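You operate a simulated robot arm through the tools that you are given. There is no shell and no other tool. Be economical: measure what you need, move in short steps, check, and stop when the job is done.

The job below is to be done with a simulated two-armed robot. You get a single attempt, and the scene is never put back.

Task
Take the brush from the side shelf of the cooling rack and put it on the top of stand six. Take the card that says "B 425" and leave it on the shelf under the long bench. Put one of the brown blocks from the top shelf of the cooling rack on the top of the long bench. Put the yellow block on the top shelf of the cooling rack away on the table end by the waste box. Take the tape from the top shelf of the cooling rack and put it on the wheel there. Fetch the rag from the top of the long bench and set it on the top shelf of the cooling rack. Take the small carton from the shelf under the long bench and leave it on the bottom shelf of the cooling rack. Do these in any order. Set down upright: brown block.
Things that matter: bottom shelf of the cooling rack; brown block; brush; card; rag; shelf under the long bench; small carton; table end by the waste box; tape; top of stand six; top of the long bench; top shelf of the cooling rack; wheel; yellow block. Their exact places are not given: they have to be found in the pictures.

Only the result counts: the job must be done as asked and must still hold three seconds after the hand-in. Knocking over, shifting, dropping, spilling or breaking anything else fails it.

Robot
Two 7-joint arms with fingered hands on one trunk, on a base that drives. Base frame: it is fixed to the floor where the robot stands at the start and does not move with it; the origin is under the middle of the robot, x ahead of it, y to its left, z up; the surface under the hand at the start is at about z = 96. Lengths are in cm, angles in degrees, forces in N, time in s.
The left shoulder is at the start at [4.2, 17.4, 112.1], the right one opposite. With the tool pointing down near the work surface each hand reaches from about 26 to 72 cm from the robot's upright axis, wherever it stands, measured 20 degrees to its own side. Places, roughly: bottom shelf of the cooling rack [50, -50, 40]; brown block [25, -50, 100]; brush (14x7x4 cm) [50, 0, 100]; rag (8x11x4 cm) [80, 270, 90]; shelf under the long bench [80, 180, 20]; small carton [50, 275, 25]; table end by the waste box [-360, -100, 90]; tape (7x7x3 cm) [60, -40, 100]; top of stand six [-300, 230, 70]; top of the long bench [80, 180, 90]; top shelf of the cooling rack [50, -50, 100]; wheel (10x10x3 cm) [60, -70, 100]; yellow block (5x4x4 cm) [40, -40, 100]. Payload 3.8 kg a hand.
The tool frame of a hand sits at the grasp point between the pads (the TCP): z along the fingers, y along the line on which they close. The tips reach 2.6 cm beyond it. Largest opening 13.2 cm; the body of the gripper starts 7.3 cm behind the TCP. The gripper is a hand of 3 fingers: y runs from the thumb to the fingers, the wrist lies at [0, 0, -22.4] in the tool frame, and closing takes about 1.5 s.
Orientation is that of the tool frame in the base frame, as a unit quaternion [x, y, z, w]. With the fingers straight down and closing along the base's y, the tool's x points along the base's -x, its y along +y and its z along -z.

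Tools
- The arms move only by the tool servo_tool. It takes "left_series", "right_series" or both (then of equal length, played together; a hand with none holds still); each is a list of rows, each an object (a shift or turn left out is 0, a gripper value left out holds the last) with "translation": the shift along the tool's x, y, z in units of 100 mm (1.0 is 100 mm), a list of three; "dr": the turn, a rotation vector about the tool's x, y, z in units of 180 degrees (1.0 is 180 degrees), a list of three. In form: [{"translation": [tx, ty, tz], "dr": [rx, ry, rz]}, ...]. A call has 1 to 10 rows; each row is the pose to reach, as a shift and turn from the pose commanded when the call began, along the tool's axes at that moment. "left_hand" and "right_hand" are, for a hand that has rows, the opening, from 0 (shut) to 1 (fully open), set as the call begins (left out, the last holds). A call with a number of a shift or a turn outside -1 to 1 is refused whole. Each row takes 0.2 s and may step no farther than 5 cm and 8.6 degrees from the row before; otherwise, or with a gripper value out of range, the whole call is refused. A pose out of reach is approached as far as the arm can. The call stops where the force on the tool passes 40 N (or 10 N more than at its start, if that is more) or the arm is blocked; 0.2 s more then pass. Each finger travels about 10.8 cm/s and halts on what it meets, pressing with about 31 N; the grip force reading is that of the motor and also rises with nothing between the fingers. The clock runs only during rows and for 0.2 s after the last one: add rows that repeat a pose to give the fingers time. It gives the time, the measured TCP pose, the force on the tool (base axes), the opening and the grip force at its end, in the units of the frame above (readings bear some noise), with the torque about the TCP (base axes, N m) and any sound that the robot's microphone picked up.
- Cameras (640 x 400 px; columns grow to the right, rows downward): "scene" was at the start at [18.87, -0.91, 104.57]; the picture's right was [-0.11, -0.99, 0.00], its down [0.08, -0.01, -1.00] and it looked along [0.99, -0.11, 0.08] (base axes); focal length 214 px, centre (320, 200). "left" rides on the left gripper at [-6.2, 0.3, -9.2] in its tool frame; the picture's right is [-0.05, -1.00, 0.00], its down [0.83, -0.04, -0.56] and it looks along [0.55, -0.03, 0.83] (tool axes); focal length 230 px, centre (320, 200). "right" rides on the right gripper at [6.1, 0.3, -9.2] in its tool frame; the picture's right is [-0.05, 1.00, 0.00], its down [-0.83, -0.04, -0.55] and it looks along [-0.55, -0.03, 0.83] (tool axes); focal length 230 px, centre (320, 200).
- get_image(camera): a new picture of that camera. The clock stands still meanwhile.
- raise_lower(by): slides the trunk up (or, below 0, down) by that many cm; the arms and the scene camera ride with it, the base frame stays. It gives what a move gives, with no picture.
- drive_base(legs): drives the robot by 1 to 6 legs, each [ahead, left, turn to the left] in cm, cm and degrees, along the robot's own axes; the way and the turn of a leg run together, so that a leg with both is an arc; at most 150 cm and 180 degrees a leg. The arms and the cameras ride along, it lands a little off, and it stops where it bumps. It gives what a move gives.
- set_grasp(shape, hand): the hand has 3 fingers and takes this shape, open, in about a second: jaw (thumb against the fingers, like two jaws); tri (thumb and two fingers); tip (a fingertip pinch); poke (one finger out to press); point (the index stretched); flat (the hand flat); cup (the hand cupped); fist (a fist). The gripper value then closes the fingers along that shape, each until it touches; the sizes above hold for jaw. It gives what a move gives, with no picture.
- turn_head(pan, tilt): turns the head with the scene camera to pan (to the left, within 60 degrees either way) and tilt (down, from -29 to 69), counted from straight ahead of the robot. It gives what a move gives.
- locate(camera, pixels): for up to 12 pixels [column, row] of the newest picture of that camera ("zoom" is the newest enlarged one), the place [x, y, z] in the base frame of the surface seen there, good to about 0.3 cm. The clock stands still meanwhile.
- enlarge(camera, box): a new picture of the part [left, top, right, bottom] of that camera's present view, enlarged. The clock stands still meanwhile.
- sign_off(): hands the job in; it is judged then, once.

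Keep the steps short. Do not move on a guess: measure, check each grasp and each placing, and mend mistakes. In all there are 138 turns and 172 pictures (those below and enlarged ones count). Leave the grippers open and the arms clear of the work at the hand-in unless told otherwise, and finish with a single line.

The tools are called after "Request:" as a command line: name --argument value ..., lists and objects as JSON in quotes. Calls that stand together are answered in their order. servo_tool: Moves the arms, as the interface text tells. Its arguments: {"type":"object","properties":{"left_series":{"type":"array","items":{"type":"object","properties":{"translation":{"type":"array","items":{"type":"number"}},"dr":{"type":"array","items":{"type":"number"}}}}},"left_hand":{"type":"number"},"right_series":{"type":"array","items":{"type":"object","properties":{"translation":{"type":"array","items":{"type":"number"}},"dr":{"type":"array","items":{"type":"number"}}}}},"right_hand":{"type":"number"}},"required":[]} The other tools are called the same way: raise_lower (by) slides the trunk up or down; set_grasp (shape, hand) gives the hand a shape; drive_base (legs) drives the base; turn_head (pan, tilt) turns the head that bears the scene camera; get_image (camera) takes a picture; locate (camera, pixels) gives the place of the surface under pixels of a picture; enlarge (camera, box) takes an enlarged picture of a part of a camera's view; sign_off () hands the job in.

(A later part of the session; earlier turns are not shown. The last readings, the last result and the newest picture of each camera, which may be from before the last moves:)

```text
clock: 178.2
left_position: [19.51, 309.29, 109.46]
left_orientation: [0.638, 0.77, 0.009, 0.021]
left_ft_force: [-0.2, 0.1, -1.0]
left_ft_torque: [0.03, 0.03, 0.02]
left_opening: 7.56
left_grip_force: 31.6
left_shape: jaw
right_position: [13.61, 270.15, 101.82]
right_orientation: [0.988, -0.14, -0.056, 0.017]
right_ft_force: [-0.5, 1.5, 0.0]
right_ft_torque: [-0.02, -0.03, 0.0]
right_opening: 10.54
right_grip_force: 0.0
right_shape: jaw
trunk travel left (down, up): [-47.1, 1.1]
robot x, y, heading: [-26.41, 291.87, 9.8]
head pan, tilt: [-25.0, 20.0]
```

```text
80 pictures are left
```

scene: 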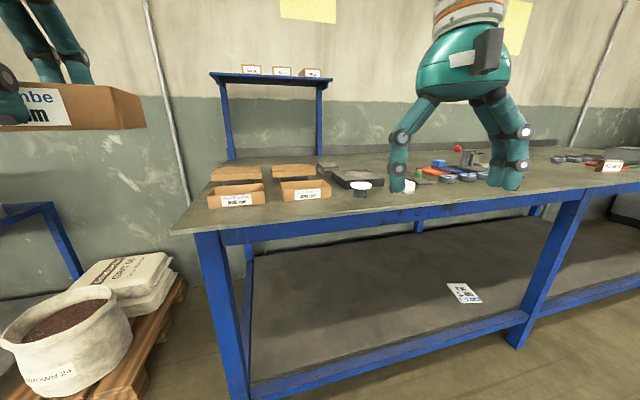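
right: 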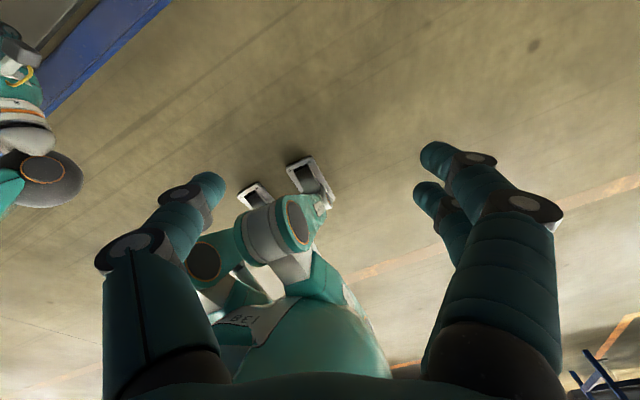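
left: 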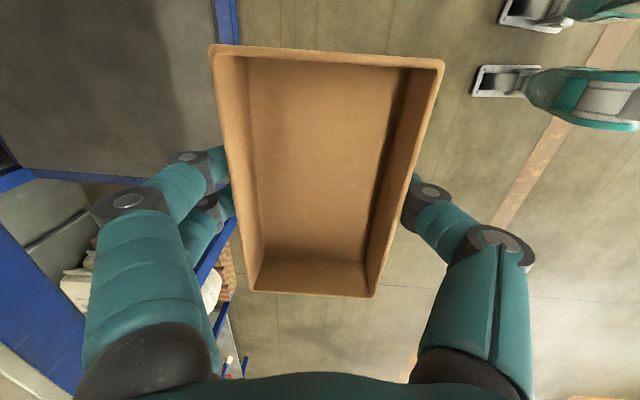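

Measure rag and neighbours (stand leg, black plate, mushroom cap).

Request:
enlarge --camera "scene" --box '[260, 130, 420, 220]'

Request:
locate --camera "zoom" --pixels '[[232, 135], [265, 137], [310, 130], [318, 150], [236, 110], [420, 190], [385, 200], [330, 185], [290, 165], [440, 160], [345, 130], [560, 180]]'

```text
4.00 times, centred on (340, 175) of scene
```

zoom: 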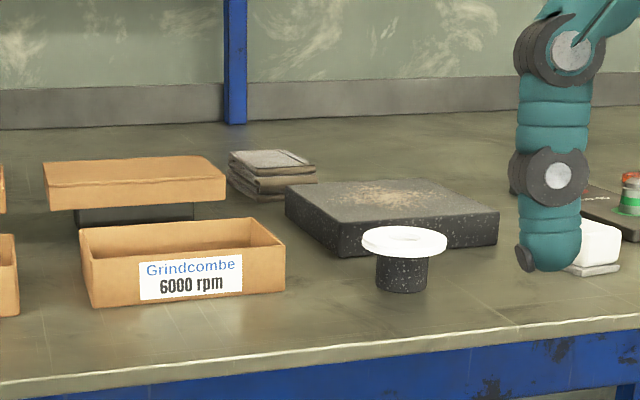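

```text
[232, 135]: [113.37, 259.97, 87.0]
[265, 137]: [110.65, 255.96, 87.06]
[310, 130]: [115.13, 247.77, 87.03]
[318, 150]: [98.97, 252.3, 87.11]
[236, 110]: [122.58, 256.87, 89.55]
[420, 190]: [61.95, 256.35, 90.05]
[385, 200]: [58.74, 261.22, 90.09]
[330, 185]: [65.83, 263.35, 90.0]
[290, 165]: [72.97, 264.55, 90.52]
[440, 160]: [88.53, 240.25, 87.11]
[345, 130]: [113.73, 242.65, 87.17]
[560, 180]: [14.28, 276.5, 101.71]
```

Request:
locate --camera "zoom" --pixels '[[236, 153], [285, 152], [312, 166], [258, 172], [262, 196], [312, 180], [232, 178], [220, 170], [110, 165], [290, 188]]'

```text
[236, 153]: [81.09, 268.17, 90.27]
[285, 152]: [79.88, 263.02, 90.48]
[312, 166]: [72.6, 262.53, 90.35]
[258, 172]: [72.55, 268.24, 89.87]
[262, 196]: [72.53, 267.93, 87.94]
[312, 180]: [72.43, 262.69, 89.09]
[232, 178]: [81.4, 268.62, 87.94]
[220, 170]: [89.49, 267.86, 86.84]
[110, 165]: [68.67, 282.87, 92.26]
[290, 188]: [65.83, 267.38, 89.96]
```

Rag: x 72.5–81, y 262.3–268.4, top ≈90.4. Yaw/tilt the right hand to 45° forward, then drive closer.

Request:
servo_tool --right_series '[{"dr": [0, 0, -0.045]}, {"dr": [0, 0, -0.089]}]' --right_hand 0.75

Request:
servo_tool --right_series '[{"dr": [0, 0.045, 0]}, {"dr": [0, 0.09, 0]}, {"dr": [0, 0.135, 0]}, {"dr": [0, 0.18, 0]}, {"dr": [0, 0.225, 0]}, {"dr": [0, 0.26, 0]}, {"dr": [0, 0.285, 0]}]'

Request:
drive_base --legs '[[19, -3.4, 0]]'

Request:
get_image --camera "right"

```text
clock: 178.8
left_position: [19.47, 309.22, 109.54]
left_orientation: [0.637, 0.77, 0.009, 0.021]
left_ft_force: [-0.3, 0.5, 0.1]
left_ft_torque: [0.0, 0.01, 0.0]
left_opening: 7.55
left_grip_force: 30.7
left_shape: jaw
right_position: [13.47, 270.08, 101.7]
right_orientation: [0.998, 0.0, -0.056, 0.009]
right_ft_force: [-1.3, 0.7, 0.1]
right_ft_torque: [-0.02, -0.01, 0.03]
right_opening: 9.92
right_grip_force: 0.1
right_shape: jaw
trunk travel left (down, up): [-47.1, 1.1]
robot x, y, heading: [-26.31, 292.1, 9.6]
head pan, tilt: [-25.0, 20.0]
```

```text
clock: 180.4
left_position: [19.56, 309.4, 109.55]
left_orientation: [0.637, 0.77, 0.009, 0.021]
left_ft_force: [0.1, -0.4, -0.9]
left_ft_torque: [0.02, 0.0, -0.06]
left_opening: 7.55
left_grip_force: 31.2
left_shape: jaw
right_position: [13.39, 270.18, 101.72]
right_orientation: [0.975, 0.0, 0.223, 0.01]
right_ft_force: [0.5, 0.3, -0.3]
right_ft_torque: [0.05, -0.01, 0.01]
right_opening: 9.93
right_grip_force: 0.1
right_shape: jaw
right hand out of reach, approached as far as the arm can: row 5, 6, 7
trunk travel left (down, up): [-47.1, 1.1]
robot x, y, heading: [-25.89, 292.36, 9.7]
head pan, tilt: [-25.0, 20.0]
```

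```text
clock: 182.0
left_position: [39.13, 309.35, 109.63]
left_orientation: [0.637, 0.771, 0.01, 0.021]
left_ft_force: [0.2, -0.2, -1.0]
left_ft_torque: [-0.03, 0.02, -0.01]
left_opening: 7.56
left_grip_force: 31.1
left_shape: jaw
right_position: [33.06, 270.16, 101.82]
right_orientation: [0.974, 0.003, 0.225, 0.008]
right_ft_force: [0.4, 0.0, 0.3]
right_ft_torque: [0.0, 0.0, -0.01]
right_opening: 9.95
right_grip_force: 0.0
right_shape: jaw
trunk travel left (down, up): [-47.1, 1.1]
robot x, y, heading: [-6.91, 292.01, 9.9]
head pan, tilt: [-25.0, 20.0]
```

```text
78 pictures are left
```

right: 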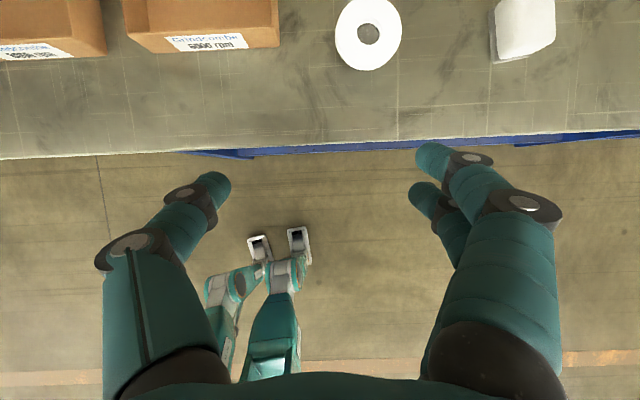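

Base at (-7,292). Extend the hand forward above the items, then complete the tilt.

Request:
servo_tool --right_series '[{"translation": [0.45, 0.12, 0.11]}, {"translation": [0.9, 0.24, 0.22]}]'

Request:
servo_tool --right_series '[{"translation": [0.45, 0.12, 0.11], "dr": [0, 0.04, 0]}, {"translation": [0.9, 0.24, 0.22], "dr": [0, 0.08, 0]}, {"translation": [0.9, 0.24, 0.22], "dr": [0, 0.107, 0]}]'

Request:
get_image --camera "right"

```text
clock: 182.6
left_position: [39.12, 309.4, 109.5]
left_orientation: [0.636, 0.771, 0.008, 0.02]
left_ft_force: [1.2, 0.5, -0.1]
left_ft_torque: [0.01, 0.03, -0.01]
left_opening: 7.56
left_grip_force: 30.8
left_shape: jaw
right_position: [41.94, 267.73, 103.39]
right_orientation: [0.975, 0.003, 0.222, 0.008]
right_ft_force: [-0.1, 0.2, 0.1]
right_ft_torque: [0.03, 0.02, -0.01]
right_opening: 9.94
right_grip_force: 0.1
right_shape: jaw
trunk travel left (down, up): [-47.1, 1.1]
robot x, y, heading: [-6.75, 291.83, 9.7]
head pan, tilt: [-25.0, 20.0]
```

```text
clock: 183.4
left_position: [38.95, 309.4, 109.66]
left_orientation: [0.637, 0.771, 0.009, 0.021]
left_ft_force: [0.1, -1.0, 0.0]
left_ft_torque: [0.0, 0.02, 0.02]
left_opening: 7.53
left_grip_force: 31.1
left_shape: jaw
right_position: [51.03, 265.39, 105.89]
right_orientation: [0.923, 0.003, 0.384, 0.008]
right_ft_force: [-0.1, 0.4, -0.6]
right_ft_torque: [-0.01, -0.01, 0.02]
right_opening: 9.92
right_grip_force: 0.1
right_shape: jaw
trunk travel left (down, up): [-47.1, 1.1]
robot x, y, heading: [-6.47, 291.67, 10.0]
head pan, tilt: [-25.0, 20.0]
```

```text
77 pictures are left
```

right: 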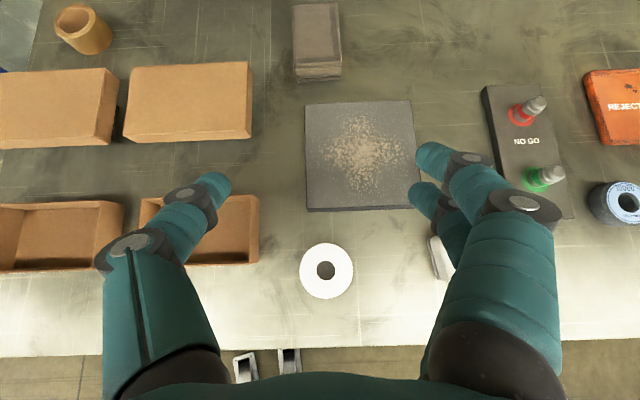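

Excellent view: rag at (317,42). Measure corners.

Request:
locate --camera "right" --pixels '[[295, 8], [335, 6], [299, 60], [338, 58], [318, 35], [320, 75], [247, 80], [250, 130], [310, 107], [408, 103]]'

```text
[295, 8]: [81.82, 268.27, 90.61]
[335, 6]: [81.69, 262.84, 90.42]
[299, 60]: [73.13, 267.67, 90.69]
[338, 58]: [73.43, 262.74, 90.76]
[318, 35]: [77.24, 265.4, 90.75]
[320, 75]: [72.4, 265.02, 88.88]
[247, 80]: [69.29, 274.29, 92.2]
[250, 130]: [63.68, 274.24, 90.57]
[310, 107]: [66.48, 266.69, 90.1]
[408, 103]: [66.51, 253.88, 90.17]
```

Approach: forward/down in stages along the tilted axis toward (75.5,265.3,89.9).

Request:
servo_tool --right_series '[{"translation": [0.15, 0, 0.35]}, {"translation": [0.3, 0.01, 0.69]}]'

Request:
servo_tool --right_series '[{"translation": [0.15, 0, 0.35]}, {"translation": [0.3, 0.0, 0.69]}, {"translation": [0.3, 0.0, 0.69]}]'

Request:
get_image --camera "right"

```text
clock: 184.0
left_position: [39.1, 309.29, 109.51]
left_orientation: [0.636, 0.771, 0.009, 0.02]
left_ft_force: [0.4, -0.7, 0.5]
left_ft_torque: [0.02, -0.02, 0.03]
left_opening: 7.57
left_grip_force: 31.0
left_shape: jaw
right_position: [58.02, 265.07, 103.2]
right_orientation: [0.924, 0.004, 0.383, 0.008]
right_ft_force: [0.3, -0.4, -0.2]
right_ft_torque: [-0.03, 0.0, -0.02]
right_opening: 9.93
right_grip_force: 0.1
right_shape: jaw
trunk travel left (down, up): [-47.1, 1.1]
robot x, y, heading: [-6.39, 291.89, 10.0]
head pan, tilt: [-25.0, 20.0]
```

```text
clock: 184.8
left_position: [39.02, 309.46, 109.55]
left_orientation: [0.637, 0.771, 0.008, 0.02]
left_ft_force: [0.0, 0.3, -0.3]
left_ft_torque: [-0.02, -0.02, -0.01]
left_opening: 7.57
left_grip_force: 30.4
left_shape: jaw
right_position: [63.83, 264.64, 101.03]
right_orientation: [0.923, 0.004, 0.384, 0.008]
right_ft_force: [-0.7, 0.1, -0.4]
right_ft_torque: [0.01, 0.01, 0.04]
right_opening: 9.93
right_grip_force: 0.0
right_shape: jaw
right hand out of reach, approached as far as the arm can: row 2, 3
trunk travel left (down, up): [-47.1, 1.1]
robot x, y, heading: [-6.89, 291.85, 9.8]
head pan, tilt: [-25.0, 20.0]
```

```text
76 pictures are left
```

right: 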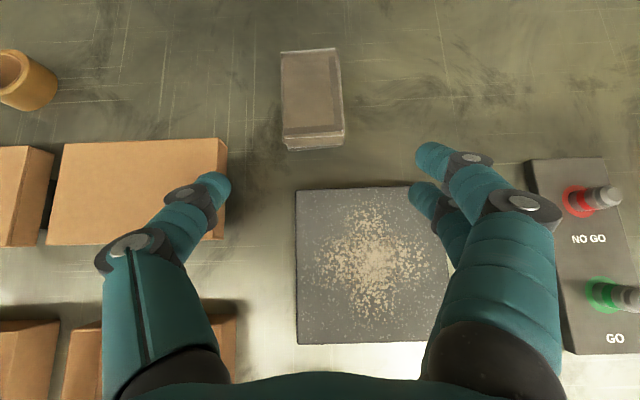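

Reach limit flagged at x≈64. See if moving down along the tool axis frees it.

Request:
servo_tool --right_series '[{"translation": [0, -0.06, 0.2]}, {"translation": [0, -0.06, 0.4]}, {"translation": [0, -0.06, 0.6]}]'

```text
clock: 185.6
left_position: [39.05, 309.38, 109.61]
left_orientation: [0.637, 0.771, 0.009, 0.021]
left_ft_force: [-0.1, 0.2, -0.4]
left_ft_torque: [0.0, 0.04, -0.01]
left_opening: 7.53
left_grip_force: 31.2
left_shape: jaw
right_position: [63.56, 263.38, 99.37]
right_orientation: [0.924, 0.004, 0.383, 0.008]
right_ft_force: [0.4, 0.1, 0.1]
right_ft_torque: [-0.02, -0.01, 0.01]
right_opening: 9.93
right_grip_force: 0.0
right_shape: jaw
right hand out of reach, approached as far as the arm can: row 1, 2, 3
trunk travel left (down, up): [-47.1, 1.1]
robot x, y, heading: [-6.72, 292.4, 10.1]
head pan, tilt: [-25.0, 20.0]
```

Try yawing the hand 15° clockwise to line up with the forearm and reach again.

Request:
servo_tool --right_series '[{"dr": [-0.03, 0, 0.03]}, {"dr": [-0.059, 0, 0.059]}, {"translation": [0, -0.1, 0.2], "dr": [-0.059, 0, 0.059]}, {"translation": [0, -0.15, 0.4], "dr": [-0.059, 0, 0.059]}]'

```text
clock: 186.6
left_position: [39.01, 309.27, 109.53]
left_orientation: [0.637, 0.771, 0.009, 0.021]
left_ft_force: [0.2, 0.4, -0.4]
left_ft_torque: [0.01, 0.03, 0.02]
left_opening: 7.57
left_grip_force: 30.7
left_shape: jaw
right_position: [61.71, 262.39, 99.78]
right_orientation: [0.915, -0.118, 0.381, 0.058]
right_ft_force: [-0.2, 0.0, -1.0]
right_ft_torque: [0.0, 0.03, 0.01]
right_opening: 9.95
right_grip_force: 0.0
right_shape: jaw
right hand out of reach, approached as far as the arm can: row 1, 2, 3, 4
trunk travel left (down, up): [-47.1, 1.1]
robot x, y, heading: [-6.42, 291.93, 10.2]
head pan, tilt: [-25.0, 20.0]
```

The arm's reach is poor in this inner azimuth. I'll retract, turn the base further left (to ~35°) and closer, so the rag lies to the right arm's side.

Request:
servo_tool --right_series '[{"translation": [-0.1, 0, -0.35]}, {"translation": [-0.25, 0, -0.7]}, {"translation": [-0.39, 0, -0.98]}]' --left_series '[{"translation": [0, -0.4, 0]}, {"translation": [0, -0.8, 0]}, {"translation": [0, -0.9, 0]}]'

Request:
drive_base --legs '[[0, 0, 25], [6, -5, 0]]'

Request:
get_image --camera "right"

```text
clock: 187.4
left_position: [30.08, 307.92, 109.26]
left_orientation: [0.636, 0.771, 0.009, 0.021]
left_ft_force: [-0.7, 1.1, 0.3]
left_ft_torque: [0.03, -0.01, 0.01]
left_opening: 7.53
left_grip_force: 31.0
left_shape: jaw
right_position: [52.72, 264.77, 103.82]
right_orientation: [0.915, -0.116, 0.382, 0.058]
right_ft_force: [-0.1, 0.5, 0.0]
right_ft_torque: [0.03, -0.02, -0.01]
right_opening: 9.93
right_grip_force: 0.0
right_shape: jaw
trunk travel left (down, up): [-47.1, 1.1]
robot x, y, heading: [-6.56, 291.82, 9.9]
head pan, tilt: [-25.0, 20.0]
```

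```text
clock: 189.8
left_position: [27.85, 321.3, 109.22]
left_orientation: [0.454, 0.891, 0.013, 0.018]
left_ft_force: [0.6, 0.2, -0.4]
left_ft_torque: [0.01, 0.04, 0.0]
left_opening: 7.57
left_grip_force: 31.2
left_shape: jaw
right_position: [66.55, 291.61, 103.85]
right_orientation: [0.919, 0.084, 0.385, -0.026]
right_ft_force: [0.2, -0.2, -0.4]
right_ft_torque: [0.0, -0.06, 0.0]
right_opening: 9.92
right_grip_force: 0.1
right_shape: jaw
trunk travel left (down, up): [-47.1, 1.1]
robot x, y, heading: [0.81, 291.5, 34.8]
head pan, tilt: [-25.0, 20.0]
```

```text
75 pictures are left
```

right: 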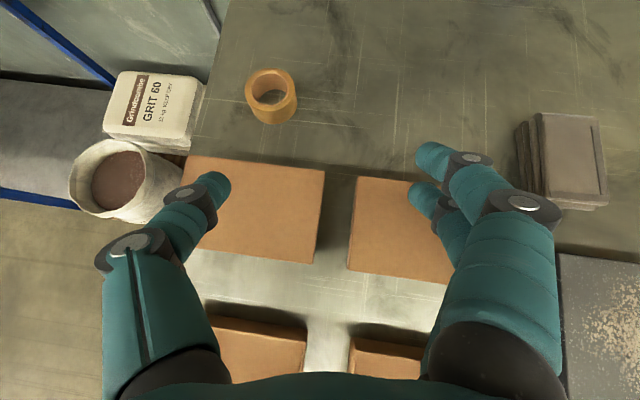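

Base now at (0.8,291.5), heading 35. Sweep the right hand 26 cm right over to the rag and square its yaw.

Request:
servo_tool --right_series '[{"translation": [-0.08, 0.42, -0.08]}, {"translation": [-0.16, 0.85, -0.16]}]'

Request:
servo_tool --right_series '[{"translation": [-0.08, 0.42, -0.08]}, {"translation": [-0.16, 0.85, -0.16]}]'

Request:
servo_tool --right_series '[{"translation": [-0.08, 0.42, -0.08], "dr": [-0.02, 0, 0.02]}, {"translation": [-0.16, 0.85, -0.16], "dr": [-0.041, 0, 0.041]}, {"translation": [-0.16, 0.85, -0.16], "dr": [-0.041, 0, 0.041]}]'

Request:
get_image --camera "right"

```text
clock: 190.4
left_position: [27.73, 321.17, 109.34]
left_orientation: [0.455, 0.89, 0.014, 0.018]
left_ft_force: [-0.7, -0.4, -0.9]
left_ft_torque: [0.04, -0.01, -0.01]
left_opening: 7.57
left_grip_force: 31.4
left_shape: jaw
right_position: [65.71, 282.73, 104.15]
right_orientation: [0.919, 0.085, 0.385, -0.028]
right_ft_force: [0.1, -0.5, 0.4]
right_ft_torque: [0.03, -0.04, 0.0]
right_opening: 9.93
right_grip_force: 0.2
right_shape: jaw
trunk travel left (down, up): [-47.1, 1.1]
robot x, y, heading: [0.82, 291.27, 34.9]
head pan, tilt: [-25.0, 20.0]
```

```text
clock: 191.0
left_position: [27.75, 321.09, 109.15]
left_orientation: [0.455, 0.89, 0.013, 0.018]
left_ft_force: [-0.1, -0.2, 0.4]
left_ft_torque: [0.0, 0.0, 0.02]
left_opening: 7.53
left_grip_force: 30.7
left_shape: jaw
right_position: [65.29, 273.99, 104.24]
right_orientation: [0.919, 0.085, 0.385, -0.026]
right_ft_force: [-0.3, -0.7, 0.3]
right_ft_torque: [0.02, 0.02, -0.03]
right_opening: 9.91
right_grip_force: 0.0
right_shape: jaw
trunk travel left (down, up): [-47.1, 1.1]
robot x, y, heading: [1.22, 291.42, 34.9]
head pan, tilt: [-25.0, 20.0]
```

```text
clock: 191.8
left_position: [27.62, 321.31, 109.01]
left_orientation: [0.455, 0.89, 0.013, 0.018]
left_ft_force: [-0.1, -0.5, -0.1]
left_ft_torque: [-0.01, -0.02, 0.01]
left_opening: 7.53
left_grip_force: 31.5
left_shape: jaw
right_position: [64.47, 265.28, 104.32]
right_orientation: [0.922, -0.001, 0.387, 0.008]
right_ft_force: [0.5, 0.6, -0.7]
right_ft_torque: [0.02, -0.01, -0.03]
right_opening: 9.92
right_grip_force: 0.0
right_shape: jaw
trunk travel left (down, up): [-47.1, 1.1]
robot x, y, heading: [0.79, 291.35, 35.0]
head pan, tilt: [-25.0, 20.0]
```

```text
74 pictures are left
```

right: 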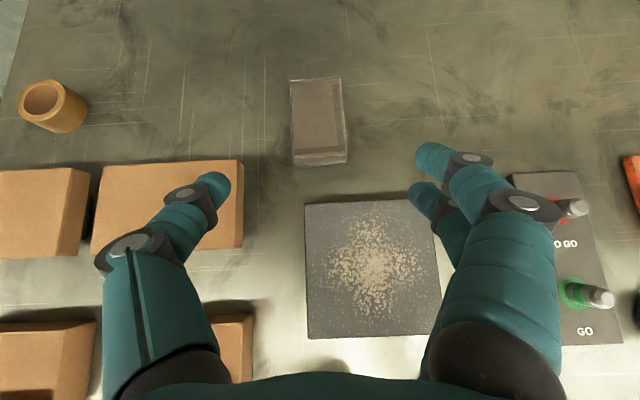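

Aligned. Advance to the rag in two moves.

Request:
servo_tool --right_series '[{"translation": [-0.06, 0, 0.45]}, {"translation": [-0.12, 0, 0.9]}]'

Request:
servo_tool --right_series '[{"translation": [-0.04, 0, 0.3]}, {"translation": [-0.08, 0, 0.6]}, {"translation": [-0.11, 0, 0.88]}, {"translation": [-0.11, 0, 0.88]}]'

Request:
get_image --camera "right"

```text
clock: 192.4
left_position: [27.7, 321.31, 109.16]
left_orientation: [0.454, 0.891, 0.013, 0.019]
left_ft_force: [-0.2, 0.3, -0.8]
left_ft_torque: [0.0, -0.01, -0.02]
left_opening: 7.53
left_grip_force: 30.8
left_shape: jaw
right_position: [69.91, 265.1, 97.22]
right_orientation: [0.922, 0.001, 0.386, 0.007]
right_ft_force: [0.6, 0.1, -0.3]
right_ft_torque: [-0.02, 0.01, -0.01]
right_opening: 9.93
right_grip_force: 0.1
right_shape: jaw
trunk travel left (down, up): [-47.1, 1.1]
robot x, y, heading: [0.95, 291.25, 35.0]
head pan, tilt: [-25.0, 20.0]
```

```text
clock: 193.4
left_position: [27.72, 321.32, 109.19]
left_orientation: [0.455, 0.89, 0.013, 0.018]
left_ft_force: [0.4, -0.3, -1.1]
left_ft_torque: [-0.02, -0.04, 0.01]
left_opening: 7.56
left_grip_force: 31.7
left_shape: jaw
right_position: [75.46, 264.86, 90.13]
right_orientation: [0.922, 0.0, 0.388, 0.008]
right_ft_force: [0.2, 0.1, -0.5]
right_ft_torque: [-0.03, 0.02, -0.03]
right_opening: 9.92
right_grip_force: 0.1
right_shape: jaw
trunk travel left (down, up): [-47.1, 1.1]
robot x, y, heading: [1.06, 291.35, 35.2]
head pan, tilt: [-25.0, 20.0]
```

```text
73 pictures are left
```

right: 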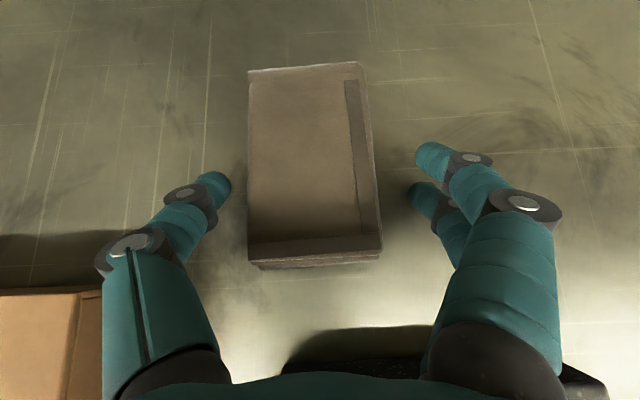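

Rag between the fingers. Nudge 1 cm in and close.

Request:
servo_tool --right_series '[{"translation": [0.04, -0.02, 0.09]}, {"translation": [0.04, -0.02, 0.09]}]'

Request:
servo_tool --right_series '[{}, {}, {}, {}, {}, {}]' --right_hand 0

Request:
servo_tool --right_series '[{"translation": [0.2, 0, -0.2]}, {"translation": [0.4, 0, -0.4]}, {"translation": [0.5, 0, -0.6]}]'

Request:
get_image --camera "right"

```text
clock: 194.0
left_position: [27.63, 321.24, 109.19]
left_orientation: [0.455, 0.89, 0.013, 0.018]
left_ft_force: [-0.8, 0.8, -0.8]
left_ft_torque: [0.02, 0.04, 0.03]
left_opening: 7.55
left_grip_force: 31.2
left_shape: jaw
right_position: [76.3, 265.28, 89.87]
right_orientation: [0.922, 0.0, 0.388, 0.008]
right_ft_force: [0.5, 0.0, 3.5]
right_ft_torque: [-0.18, -0.05, 0.01]
right_opening: 9.9
right_grip_force: 0.1
right_shape: jaw
trunk travel left (down, up): [-47.1, 1.1]
robot x, y, heading: [1.09, 291.35, 35.1]
head pan, tilt: [-25.0, 20.0]
```

```text
clock: 195.4
left_position: [27.63, 321.3, 109.16]
left_orientation: [0.455, 0.89, 0.013, 0.019]
left_ft_force: [0.7, 0.6, -0.1]
left_ft_torque: [-0.01, 0.01, 0.01]
left_opening: 7.53
left_grip_force: 31.4
left_shape: jaw
right_position: [76.44, 265.16, 90.02]
right_orientation: [0.922, -0.001, 0.388, 0.009]
right_ft_force: [1.9, -2.8, 10.4]
right_ft_torque: [-0.66, -0.16, 0.06]
right_opening: 6.41
right_grip_force: 31.1
right_shape: jaw
trunk travel left (down, up): [-47.1, 1.1]
robot x, y, heading: [1.32, 291.76, 34.9]
head pan, tilt: [-25.0, 20.0]
```

```text
clock: 196.2
left_position: [27.63, 321.25, 109.16]
left_orientation: [0.455, 0.89, 0.013, 0.019]
left_ft_force: [-0.1, -0.7, -0.3]
left_ft_torque: [-0.03, 0.03, 0.0]
left_opening: 7.54
left_grip_force: 30.9
left_shape: jaw
right_position: [75.46, 265.22, 97.59]
right_orientation: [0.922, 0.0, 0.387, 0.008]
right_ft_force: [0.4, 0.0, -0.1]
right_ft_torque: [0.02, 0.0, -0.01]
right_opening: 6.39
right_grip_force: 30.8
right_shape: jaw
trunk travel left (down, up): [-47.1, 1.1]
robot x, y, heading: [1.03, 291.09, 35.0]
head pan, tilt: [-25.0, 20.0]
```

```text
72 pictures are left
```

right: 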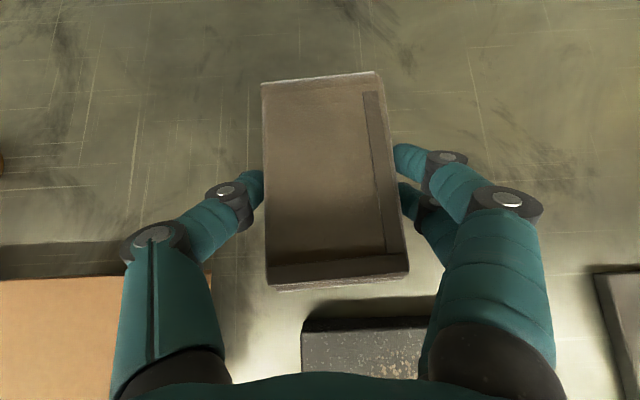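

Rag held. Raise and pull back, then drive away from the bench and turn to heading 0.

Request:
servo_tool --right_series '[{"translation": [0.3, 0, -0.3]}, {"translation": [0.2, 0, -0.7]}, {"translation": [0.1, 0, -1.0]}]'

Request:
drive_base --legs '[[-36, 25, 0], [0, 0, -35]]'

Request:
get_image --camera "right"

```text
clock: 197.0
left_position: [27.69, 321.25, 109.12]
left_orientation: [0.456, 0.89, 0.013, 0.02]
left_ft_force: [0.4, 0.3, -0.8]
left_ft_torque: [-0.01, 0.01, 0.0]
left_opening: 7.54
left_grip_force: 30.8
left_shape: jaw
right_position: [69.0, 265.58, 105.44]
right_orientation: [0.922, -0.001, 0.387, 0.008]
right_ft_force: [-0.4, -0.4, -0.3]
right_ft_torque: [-0.02, 0.0, 0.02]
right_opening: 6.36
right_grip_force: 31.4
right_shape: jaw
trunk travel left (down, up): [-47.1, 1.1]
robot x, y, heading: [1.02, 291.26, 35.1]
head pan, tilt: [-25.0, 20.0]
```

```text
clock: 201.5
left_position: [-3.22, 300.7, 109.11]
left_orientation: [0.703, 0.711, 0.007, 0.021]
left_ft_force: [0.6, 0.8, -0.7]
left_ft_torque: [-0.01, 0.01, -0.01]
left_opening: 7.51
left_grip_force: 31.2
left_shape: jaw
right_position: [-1.42, 231.27, 105.31]
right_orientation: [0.879, -0.279, 0.366, 0.125]
right_ft_force: [-0.4, 0.0, 0.2]
right_ft_torque: [0.02, 0.01, 0.0]
right_opening: 6.38
right_grip_force: 30.8
right_shape: jaw
trunk travel left (down, up): [-47.1, 1.1]
robot x, y, heading: [-42.37, 291.64, -0.4]
head pan, tilt: [-25.0, 20.0]
```

```text
71 pictures are left
```

right: 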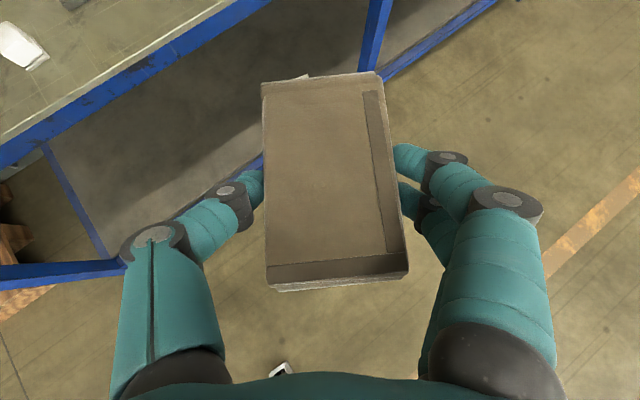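

Both items held. Drive right 311 cm back to the rack area, staying ~42 cm back.

Request:
drive_base --legs '[[0, -104, 0], [0, -104, 0], [0, -104, 0]]'

Request:
turn_head --pan -25 --tilt 25

Request:
get_image --camera "scene"

```text
clock: 229.0
left_position: [-3.72, -10.33, 109.26]
left_orientation: [0.69, 0.723, 0.008, 0.02]
left_ft_force: [0.5, -0.4, -0.3]
left_ft_torque: [-0.01, -0.04, 0.0]
left_opening: 7.52
left_grip_force: 30.6
left_shape: jaw
right_position: [0.43, -79.73, 105.3]
right_orientation: [0.883, -0.264, 0.369, 0.119]
right_ft_force: [0.4, 0.7, -0.7]
right_ft_torque: [-0.01, -0.02, -0.02]
right_opening: 6.34
right_grip_force: 31.1
right_shape: jaw
trunk travel left (down, up): [-47.1, 1.1]
robot x, y, heading: [-42.45, -20.96, 1.7]
head pan, tilt: [-25.0, 20.0]
```

```text
clock: 229.7
left_position: [-3.79, -10.28, 109.1]
left_orientation: [0.69, 0.724, 0.008, 0.021]
left_ft_force: [-1.1, 0.0, -0.6]
left_ft_torque: [0.01, 0.01, 0.03]
left_opening: 7.54
left_grip_force: 31.6
left_shape: jaw
right_position: [0.34, -79.44, 105.34]
right_orientation: [0.883, -0.265, 0.368, 0.119]
right_ft_force: [0.1, 0.1, -0.1]
right_ft_torque: [-0.02, 0.0, -0.02]
right_opening: 6.37
right_grip_force: 31.0
right_shape: jaw
trunk travel left (down, up): [-47.1, 1.1]
robot x, y, heading: [-43.0, -20.9, 1.7]
head pan, tilt: [-25.0, 25.0]
```

```text
70 pictures are left
```

scene: 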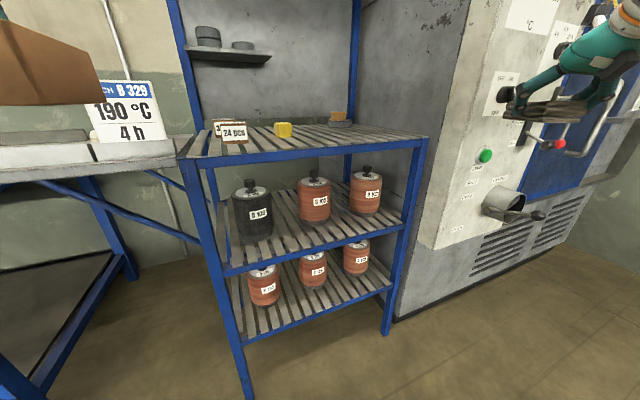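

Clear view of the rack. Measure bottom-shelf free space, spools and mid-shelf.

Request:
locate --camera "scene" --pixels '[[265, 300], [312, 282], [355, 270], [290, 305], [330, 297], [375, 282], [245, 335], [385, 290], [300, 325], [330, 260], [380, 215], [360, 150]]'

Request:
enlarge --camera "scene" --box '[190, 220, 420, 360]'

```text
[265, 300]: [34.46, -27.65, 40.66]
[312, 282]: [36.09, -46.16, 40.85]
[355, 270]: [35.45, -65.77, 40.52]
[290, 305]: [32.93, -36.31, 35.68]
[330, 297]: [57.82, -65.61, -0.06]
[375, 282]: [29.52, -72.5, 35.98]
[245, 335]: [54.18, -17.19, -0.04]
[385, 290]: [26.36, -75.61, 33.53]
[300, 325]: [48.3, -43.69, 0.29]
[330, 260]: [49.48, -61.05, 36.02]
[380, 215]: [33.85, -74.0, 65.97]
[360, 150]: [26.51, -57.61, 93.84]
```

```text
2.78 times, centred on (305, 290) of scene
```

zoom: 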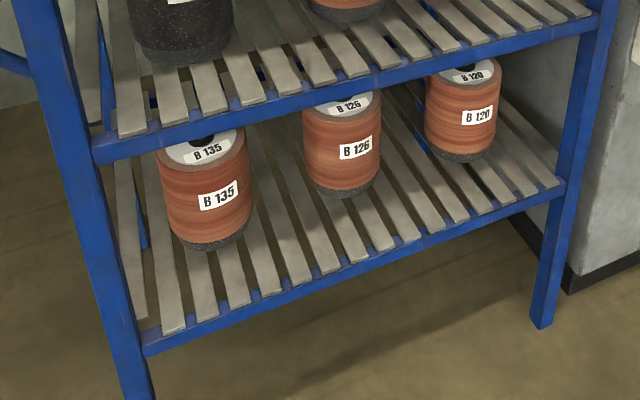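

Get spool widths and shelf bounds from the zoom.

Request:
locate --camera "zoom" --pixels '[[164, 190], [247, 190], [308, 150], [378, 150], [429, 110], [497, 110], [150, 335], [555, 188], [270, 210], [400, 170], [530, 150], [290, 230]]'

```text
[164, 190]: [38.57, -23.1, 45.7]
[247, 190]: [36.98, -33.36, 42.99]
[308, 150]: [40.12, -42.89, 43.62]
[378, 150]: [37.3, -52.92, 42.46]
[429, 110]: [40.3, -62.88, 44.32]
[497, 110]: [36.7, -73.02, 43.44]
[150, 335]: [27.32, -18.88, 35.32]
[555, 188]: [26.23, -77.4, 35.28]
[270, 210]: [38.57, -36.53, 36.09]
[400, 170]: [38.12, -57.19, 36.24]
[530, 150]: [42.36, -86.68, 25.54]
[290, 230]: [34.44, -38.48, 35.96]
```

Plan: rag first, onto a clear part of the top shelf (~(46,-60)). While back here, bring the right hand inward and square its yaw; also lift the left hand a bit.

Request:
servo_tool --right_series '[{"translation": [-0.06, -0.4, -0.06]}, {"translation": [-0.13, -0.81, -0.13]}]' --left_series '[{"translation": [0, 0, -0.2]}, {"translation": [0, 0, -0.4]}]'

Request:
servo_tool --right_series '[{"translation": [-0.06, -0.4, -0.06]}, {"translation": [-0.13, -0.81, -0.13]}]'

Request:
servo_tool --right_series '[{"translation": [-0.06, -0.3, -0.06], "dr": [0.033, 0, -0.033]}, {"translation": [-0.1, -0.5, -0.1], "dr": [0.066, 0, -0.066]}, {"translation": [-0.13, -0.81, -0.13], "dr": [0.099, 0, -0.099]}, {"translation": [-0.13, -0.81, -0.13], "dr": [0.131, 0, -0.131]}]'

Request:
get_image --camera "right"

```text
clock: 230.3
left_position: [-3.8, -10.23, 113.23]
left_orientation: [0.691, 0.723, 0.006, 0.022]
left_ft_force: [0.7, 0.9, -0.8]
left_ft_torque: [-0.03, -0.02, 0.0]
left_opening: 7.54
left_grip_force: 30.5
left_shape: jaw
right_position: [3.29, -71.71, 105.06]
right_orientation: [0.883, -0.264, 0.369, 0.119]
right_ft_force: [-0.3, -0.2, -0.9]
right_ft_torque: [-0.03, 0.02, -0.01]
right_opening: 6.37
right_grip_force: 30.4
right_shape: jaw
trunk travel left (down, up): [-47.1, 1.1]
robot x, y, heading: [-42.68, -20.9, 2.0]
head pan, tilt: [-25.0, 25.0]
```

```text
clock: 230.9
left_position: [-3.74, -10.24, 113.21]
left_orientation: [0.69, 0.723, 0.006, 0.021]
left_ft_force: [-0.4, 0.1, -0.4]
left_ft_torque: [-0.02, 0.05, 0.01]
left_opening: 7.53
left_grip_force: 31.5
left_shape: jaw
right_position: [6.26, -63.81, 104.78]
right_orientation: [0.883, -0.265, 0.367, 0.12]
right_ft_force: [0.1, -0.1, -0.5]
right_ft_torque: [0.01, 0.01, 0.0]
right_opening: 6.36
right_grip_force: 30.8
right_shape: jaw
trunk travel left (down, up): [-47.1, 1.1]
robot x, y, heading: [-42.68, -20.9, 1.8]
head pan, tilt: [-25.0, 25.0]
```

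```text
clock: 231.9
left_position: [-3.93, -10.44, 113.27]
left_orientation: [0.69, 0.723, 0.008, 0.021]
left_ft_force: [-0.3, -0.2, -0.4]
left_ft_torque: [-0.04, -0.02, -0.02]
left_opening: 7.51
left_grip_force: 31.1
left_shape: jaw
right_position: [9.1, -56.34, 105.02]
right_orientation: [0.924, 0.003, 0.383, 0.008]
right_ft_force: [-1.1, 0.0, -0.3]
right_ft_torque: [0.0, 0.0, 0.0]
right_opening: 6.35
right_grip_force: 31.0
right_shape: jaw
trunk travel left (down, up): [-47.1, 1.1]
robot x, y, heading: [-42.23, -20.89, 1.6]
head pan, tilt: [-25.0, 25.0]
```

```text
68 pictures are left
```

right: 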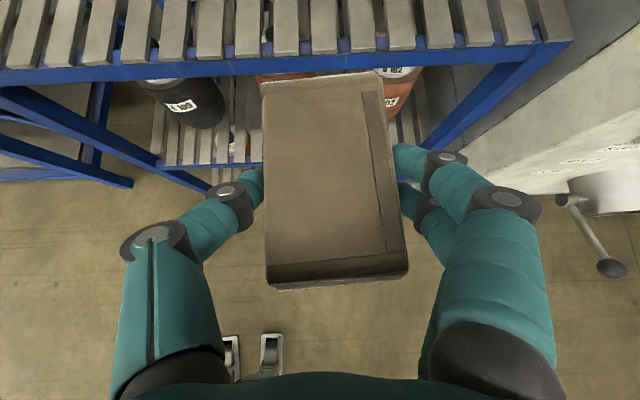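

Raise both hands a bit for clearance (card B 329 is nearby), then drive in.

Request:
servo_tool --right_series '[{"translation": [0.1, 0, -0.1]}, {"translation": [0.2, 0, -0.2]}]' --left_series '[{"translation": [0, 0, -0.35]}, {"translation": [0, 0, -0.7]}]'

Request:
drive_base --legs '[[0, -8, -1.6], [33, 0, 0]]'

Request:
get_image --camera "right"

Request:
get_image --camera "scene"

```text
clock: 232.5
left_position: [-4.27, -9.98, 120.39]
left_orientation: [0.69, 0.723, 0.007, 0.022]
left_ft_force: [0.2, 0.3, -1.2]
left_ft_torque: [0.01, -0.03, -0.03]
left_opening: 7.54
left_grip_force: 31.1
left_shape: jaw
right_position: [9.18, -56.34, 107.93]
right_orientation: [0.923, 0.001, 0.384, 0.009]
right_ft_force: [0.0, 0.7, -1.1]
right_ft_torque: [0.01, 0.0, -0.01]
right_opening: 6.37
right_grip_force: 31.2
right_shape: jaw
trunk travel left (down, up): [-47.1, 1.1]
robot x, y, heading: [-42.54, -20.77, 1.9]
head pan, tilt: [-25.0, 25.0]
```

```text
clock: 235.7
left_position: [30.19, -18.49, 120.28]
left_orientation: [0.697, 0.717, 0.007, 0.02]
left_ft_force: [-0.6, 0.4, -0.6]
left_ft_torque: [0.02, 0.0, -0.02]
left_opening: 7.52
left_grip_force: 30.3
left_shape: jaw
right_position: [42.65, -65.02, 107.84]
right_orientation: [0.924, -0.006, 0.383, 0.011]
right_ft_force: [-0.4, 0.0, -0.1]
right_ft_torque: [-0.03, 0.02, 0.01]
right_opening: 6.34
right_grip_force: 31.2
right_shape: jaw
trunk travel left (down, up): [-47.1, 1.1]
robot x, y, heading: [-8.67, -28.66, 0.8]
head pan, tilt: [-25.0, 25.0]
```

```text
67 pictures are left
```

right: 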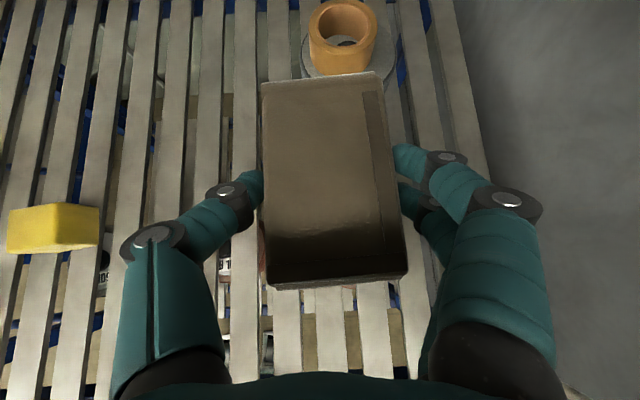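

```text
66 pictures are left
```

scene: 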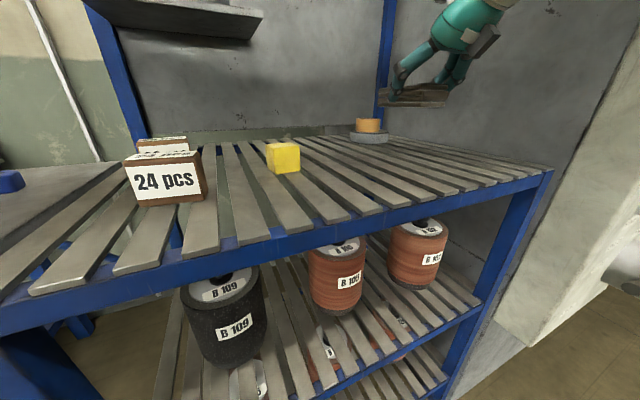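

Move 7 cm left and lower the rag to the shelf (TCP z≈99.3).

Request:
servo_tool --right_series '[{"translation": [0, -0.35, 0]}, {"translation": [0, -0.7, 0]}, {"translation": [-0.2, -0.7, 0.2]}, {"translation": [-0.4, -0.7, 0.4]}, {"translation": [-0.5, -0.7, 0.5]}]'

Request:
get_image --camera "scene"

```text
clock: 236.9
left_position: [30.21, -18.46, 120.23]
left_orientation: [0.697, 0.717, 0.007, 0.022]
left_ft_force: [0.5, 0.3, 0.2]
left_ft_torque: [0.0, -0.04, 0.03]
left_opening: 7.54
left_grip_force: 30.7
left_shape: jaw
right_position: [42.69, -58.34, 100.76]
right_orientation: [0.924, -0.006, 0.383, 0.011]
right_ft_force: [0.3, 1.1, -0.5]
right_ft_torque: [-0.02, 0.01, 0.01]
right_opening: 6.35
right_grip_force: 30.7
right_shape: jaw
trunk travel left (down, up): [-47.1, 1.1]
robot x, y, heading: [-8.66, -29.04, 0.6]
head pan, tilt: [-25.0, 25.0]
```

```text
65 pictures are left
```

scene: 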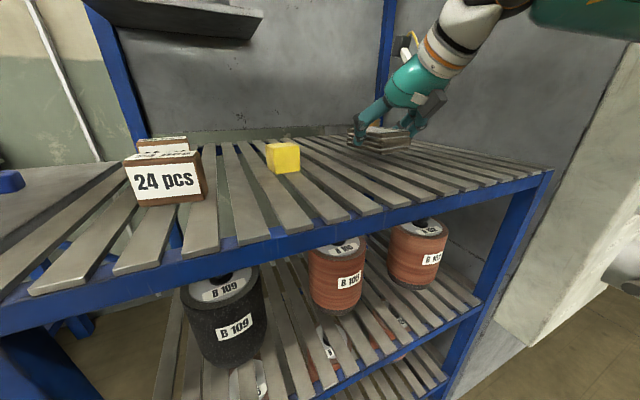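

Lower 1.4, release, and withdraw along the tool axis.

Request:
servo_tool --right_series '[{"translation": [-0.06, 0, 0.06]}, {"translation": [-0.105, 0, 0.105]}]'

Request:
servo_tool --right_series '[{}, {}, {}, {}]' --right_hand 0.72

Request:
servo_tool --right_series '[{"translation": [0, 0, -0.4]}, {"translation": [0, 0, -0.8]}, {"translation": [0.1, 0, -1.0]}]'

Request:
get_image --camera "right"

```text
clock: 237.5
left_position: [30.29, -18.37, 120.22]
left_orientation: [0.696, 0.717, 0.007, 0.022]
left_ft_force: [0.0, 0.2, -1.3]
left_ft_torque: [0.04, 0.03, -0.01]
left_opening: 7.53
left_grip_force: 31.2
left_shape: jaw
right_position: [42.61, -58.3, 99.16]
right_orientation: [0.924, -0.007, 0.382, 0.012]
right_ft_force: [0.6, 0.0, -0.5]
right_ft_torque: [-0.03, 0.04, 0.02]
right_opening: 6.35
right_grip_force: 31.6
right_shape: jaw
trunk travel left (down, up): [-47.1, 1.1]
robot x, y, heading: [-8.5, -28.85, 0.9]
head pan, tilt: [-25.0, 25.0]
```

```text
clock: 238.5
left_position: [30.15, -18.42, 120.26]
left_orientation: [0.697, 0.717, 0.008, 0.022]
left_ft_force: [1.0, 0.4, -0.5]
left_ft_torque: [0.03, -0.05, 0.04]
left_opening: 7.51
left_grip_force: 30.7
left_shape: jaw
right_position: [42.63, -58.16, 99.3]
right_orientation: [0.924, -0.007, 0.382, 0.012]
right_ft_force: [-0.1, -0.2, -0.1]
right_ft_torque: [-0.02, 0.03, 0.01]
right_opening: 9.44
right_grip_force: 0.2
right_shape: jaw
trunk travel left (down, up): [-47.1, 1.1]
robot x, y, heading: [-8.13, -28.84, 0.9]
head pan, tilt: [-25.0, 25.0]
```

```text
clock: 239.3
left_position: [30.14, -18.4, 120.33]
left_orientation: [0.697, 0.717, 0.007, 0.021]
left_ft_force: [0.1, 1.3, 0.0]
left_ft_torque: [-0.04, 0.01, -0.01]
left_opening: 7.53
left_grip_force: 30.5
left_shape: jaw
right_position: [36.48, -57.97, 106.9]
right_orientation: [0.924, -0.007, 0.382, 0.012]
right_ft_force: [0.9, -0.1, -0.3]
right_ft_torque: [0.0, 0.02, 0.01]
right_opening: 9.48
right_grip_force: 0.1
right_shape: jaw
trunk travel left (down, up): [-47.1, 1.1]
robot x, y, heading: [-8.13, -28.41, 0.5]
head pan, tilt: [-25.0, 25.0]
```

```text
64 pictures are left
```

right: 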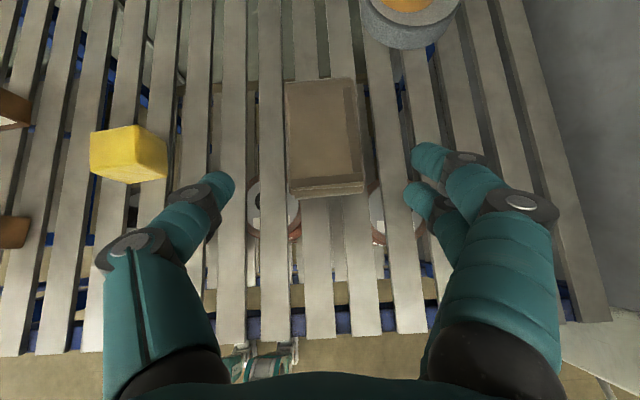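

Rag placed. Now the carton to the bottom shelf: back off 37, strafe right ~17, tuck the right hand.

Request:
drive_base --legs '[[-37, 0, 0], [0, -16, 0]]'

Request:
servo_tool --right_series '[{"translation": [-0.2, -0.1, -0.3], "dr": [0, -0.045, 0]}, {"translation": [-0.4, -0.2, -0.5], "dr": [0, -0.09, 0]}, {"translation": [-0.6, -0.3, -0.8], "dr": [0, -0.135, 0]}, {"translation": [-0.8, -0.4, -1.0], "dr": [0, -0.18, 0]}, {"translation": [-0.8, -0.4, -1.0], "dr": [0, -0.22, 0]}]'

Request:
raise_lower --by -40

Request:
raise_lower --by -6

Request:
turn_head --pan 5 --tilt 15

Request:
get_image --camera "scene"

```text
clock: 243.3
left_position: [-6.95, -34.63, 120.14]
left_orientation: [0.696, 0.717, 0.007, 0.021]
left_ft_force: [0.5, -0.8, -0.7]
left_ft_torque: [-0.02, 0.01, 0.04]
left_opening: 7.5
left_grip_force: 31.1
left_shape: jaw
right_position: [-0.55, -74.12, 106.95]
right_orientation: [0.924, -0.007, 0.382, 0.012]
right_ft_force: [0.8, 0.1, -0.1]
right_ft_torque: [-0.01, -0.01, 0.0]
right_opening: 9.45
right_grip_force: 0.1
right_shape: jaw
trunk travel left (down, up): [-47.1, 1.1]
robot x, y, heading: [-45.42, -45.19, 1.0]
head pan, tilt: [-25.0, 25.0]
```

```text
clock: 244.5
left_position: [-6.82, -34.56, 120.23]
left_orientation: [0.696, 0.718, 0.007, 0.021]
left_ft_force: [0.5, 0.6, -0.7]
left_ft_torque: [-0.01, 0.01, 0.0]
left_opening: 7.53
left_grip_force: 30.6
left_shape: jaw
right_position: [-13.47, -69.93, 108.32]
right_orientation: [0.999, -0.01, 0.045, 0.009]
right_ft_force: [-0.5, -0.2, -0.5]
right_ft_torque: [0.01, -0.01, 0.0]
right_opening: 9.48
right_grip_force: 0.1
right_shape: jaw
trunk travel left (down, up): [-47.1, 1.1]
robot x, y, heading: [-45.2, -44.95, 0.8]
head pan, tilt: [-25.0, 25.0]
```

```text
clock: 248.3
left_position: [-7.09, -34.62, 80.28]
left_orientation: [0.696, 0.717, 0.008, 0.022]
left_ft_force: [-0.9, 0.0, 0.2]
left_ft_torque: [-0.01, 0.0, 0.0]
left_opening: 7.52
left_grip_force: 31.0
left_shape: jaw
right_position: [-9.89, -69.75, 61.09]
right_orientation: [0.996, -0.009, -0.091, 0.012]
right_ft_force: [-0.2, 0.5, -0.5]
right_ft_torque: [0.01, -0.01, -0.01]
right_opening: 9.48
right_grip_force: 0.0
right_shape: jaw
trunk travel left (down, up): [-7.1, 41.1]
robot x, y, heading: [-45.48, -44.92, 0.6]
head pan, tilt: [-25.0, 25.0]
```

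```text
clock: 249.3
left_position: [-6.96, -34.63, 74.28]
left_orientation: [0.696, 0.717, 0.007, 0.021]
left_ft_force: [0.9, -0.1, 0.4]
left_ft_torque: [0.04, -0.02, 0.03]
left_opening: 7.52
left_grip_force: 31.2
left_shape: jaw
right_position: [-9.03, -69.71, 55.27]
right_orientation: [0.994, -0.009, -0.105, 0.012]
right_ft_force: [0.6, 0.3, 1.0]
right_ft_torque: [0.0, 0.0, 0.03]
right_opening: 9.49
right_grip_force: 0.0
right_shape: jaw
trunk travel left (down, up): [-1.1, 47.1]
robot x, y, heading: [-45.07, -45.12, 0.8]
head pan, tilt: [-25.0, 25.0]
```

```text
clock: 250.2
left_position: [-6.86, -34.64, 74.32]
left_orientation: [0.696, 0.717, 0.007, 0.022]
left_ft_force: [-0.5, -0.3, -0.4]
left_ft_torque: [0.01, -0.01, -0.02]
left_opening: 7.51
left_grip_force: 31.0
left_shape: jaw
right_position: [-9.01, -69.69, 55.37]
right_orientation: [0.994, -0.008, -0.104, 0.013]
right_ft_force: [-0.3, -0.3, 0.0]
right_ft_torque: [-0.01, 0.0, 0.0]
right_opening: 9.49
right_grip_force: 0.0
right_shape: jaw
trunk travel left (down, up): [-1.1, 47.1]
robot x, y, heading: [-45.53, -44.94, 0.7]
head pan, tilt: [5.0, 15.0]
```

```text
63 pictures are left
```

scene: 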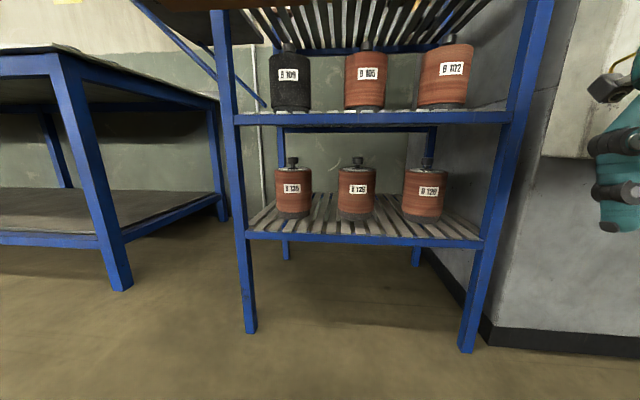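

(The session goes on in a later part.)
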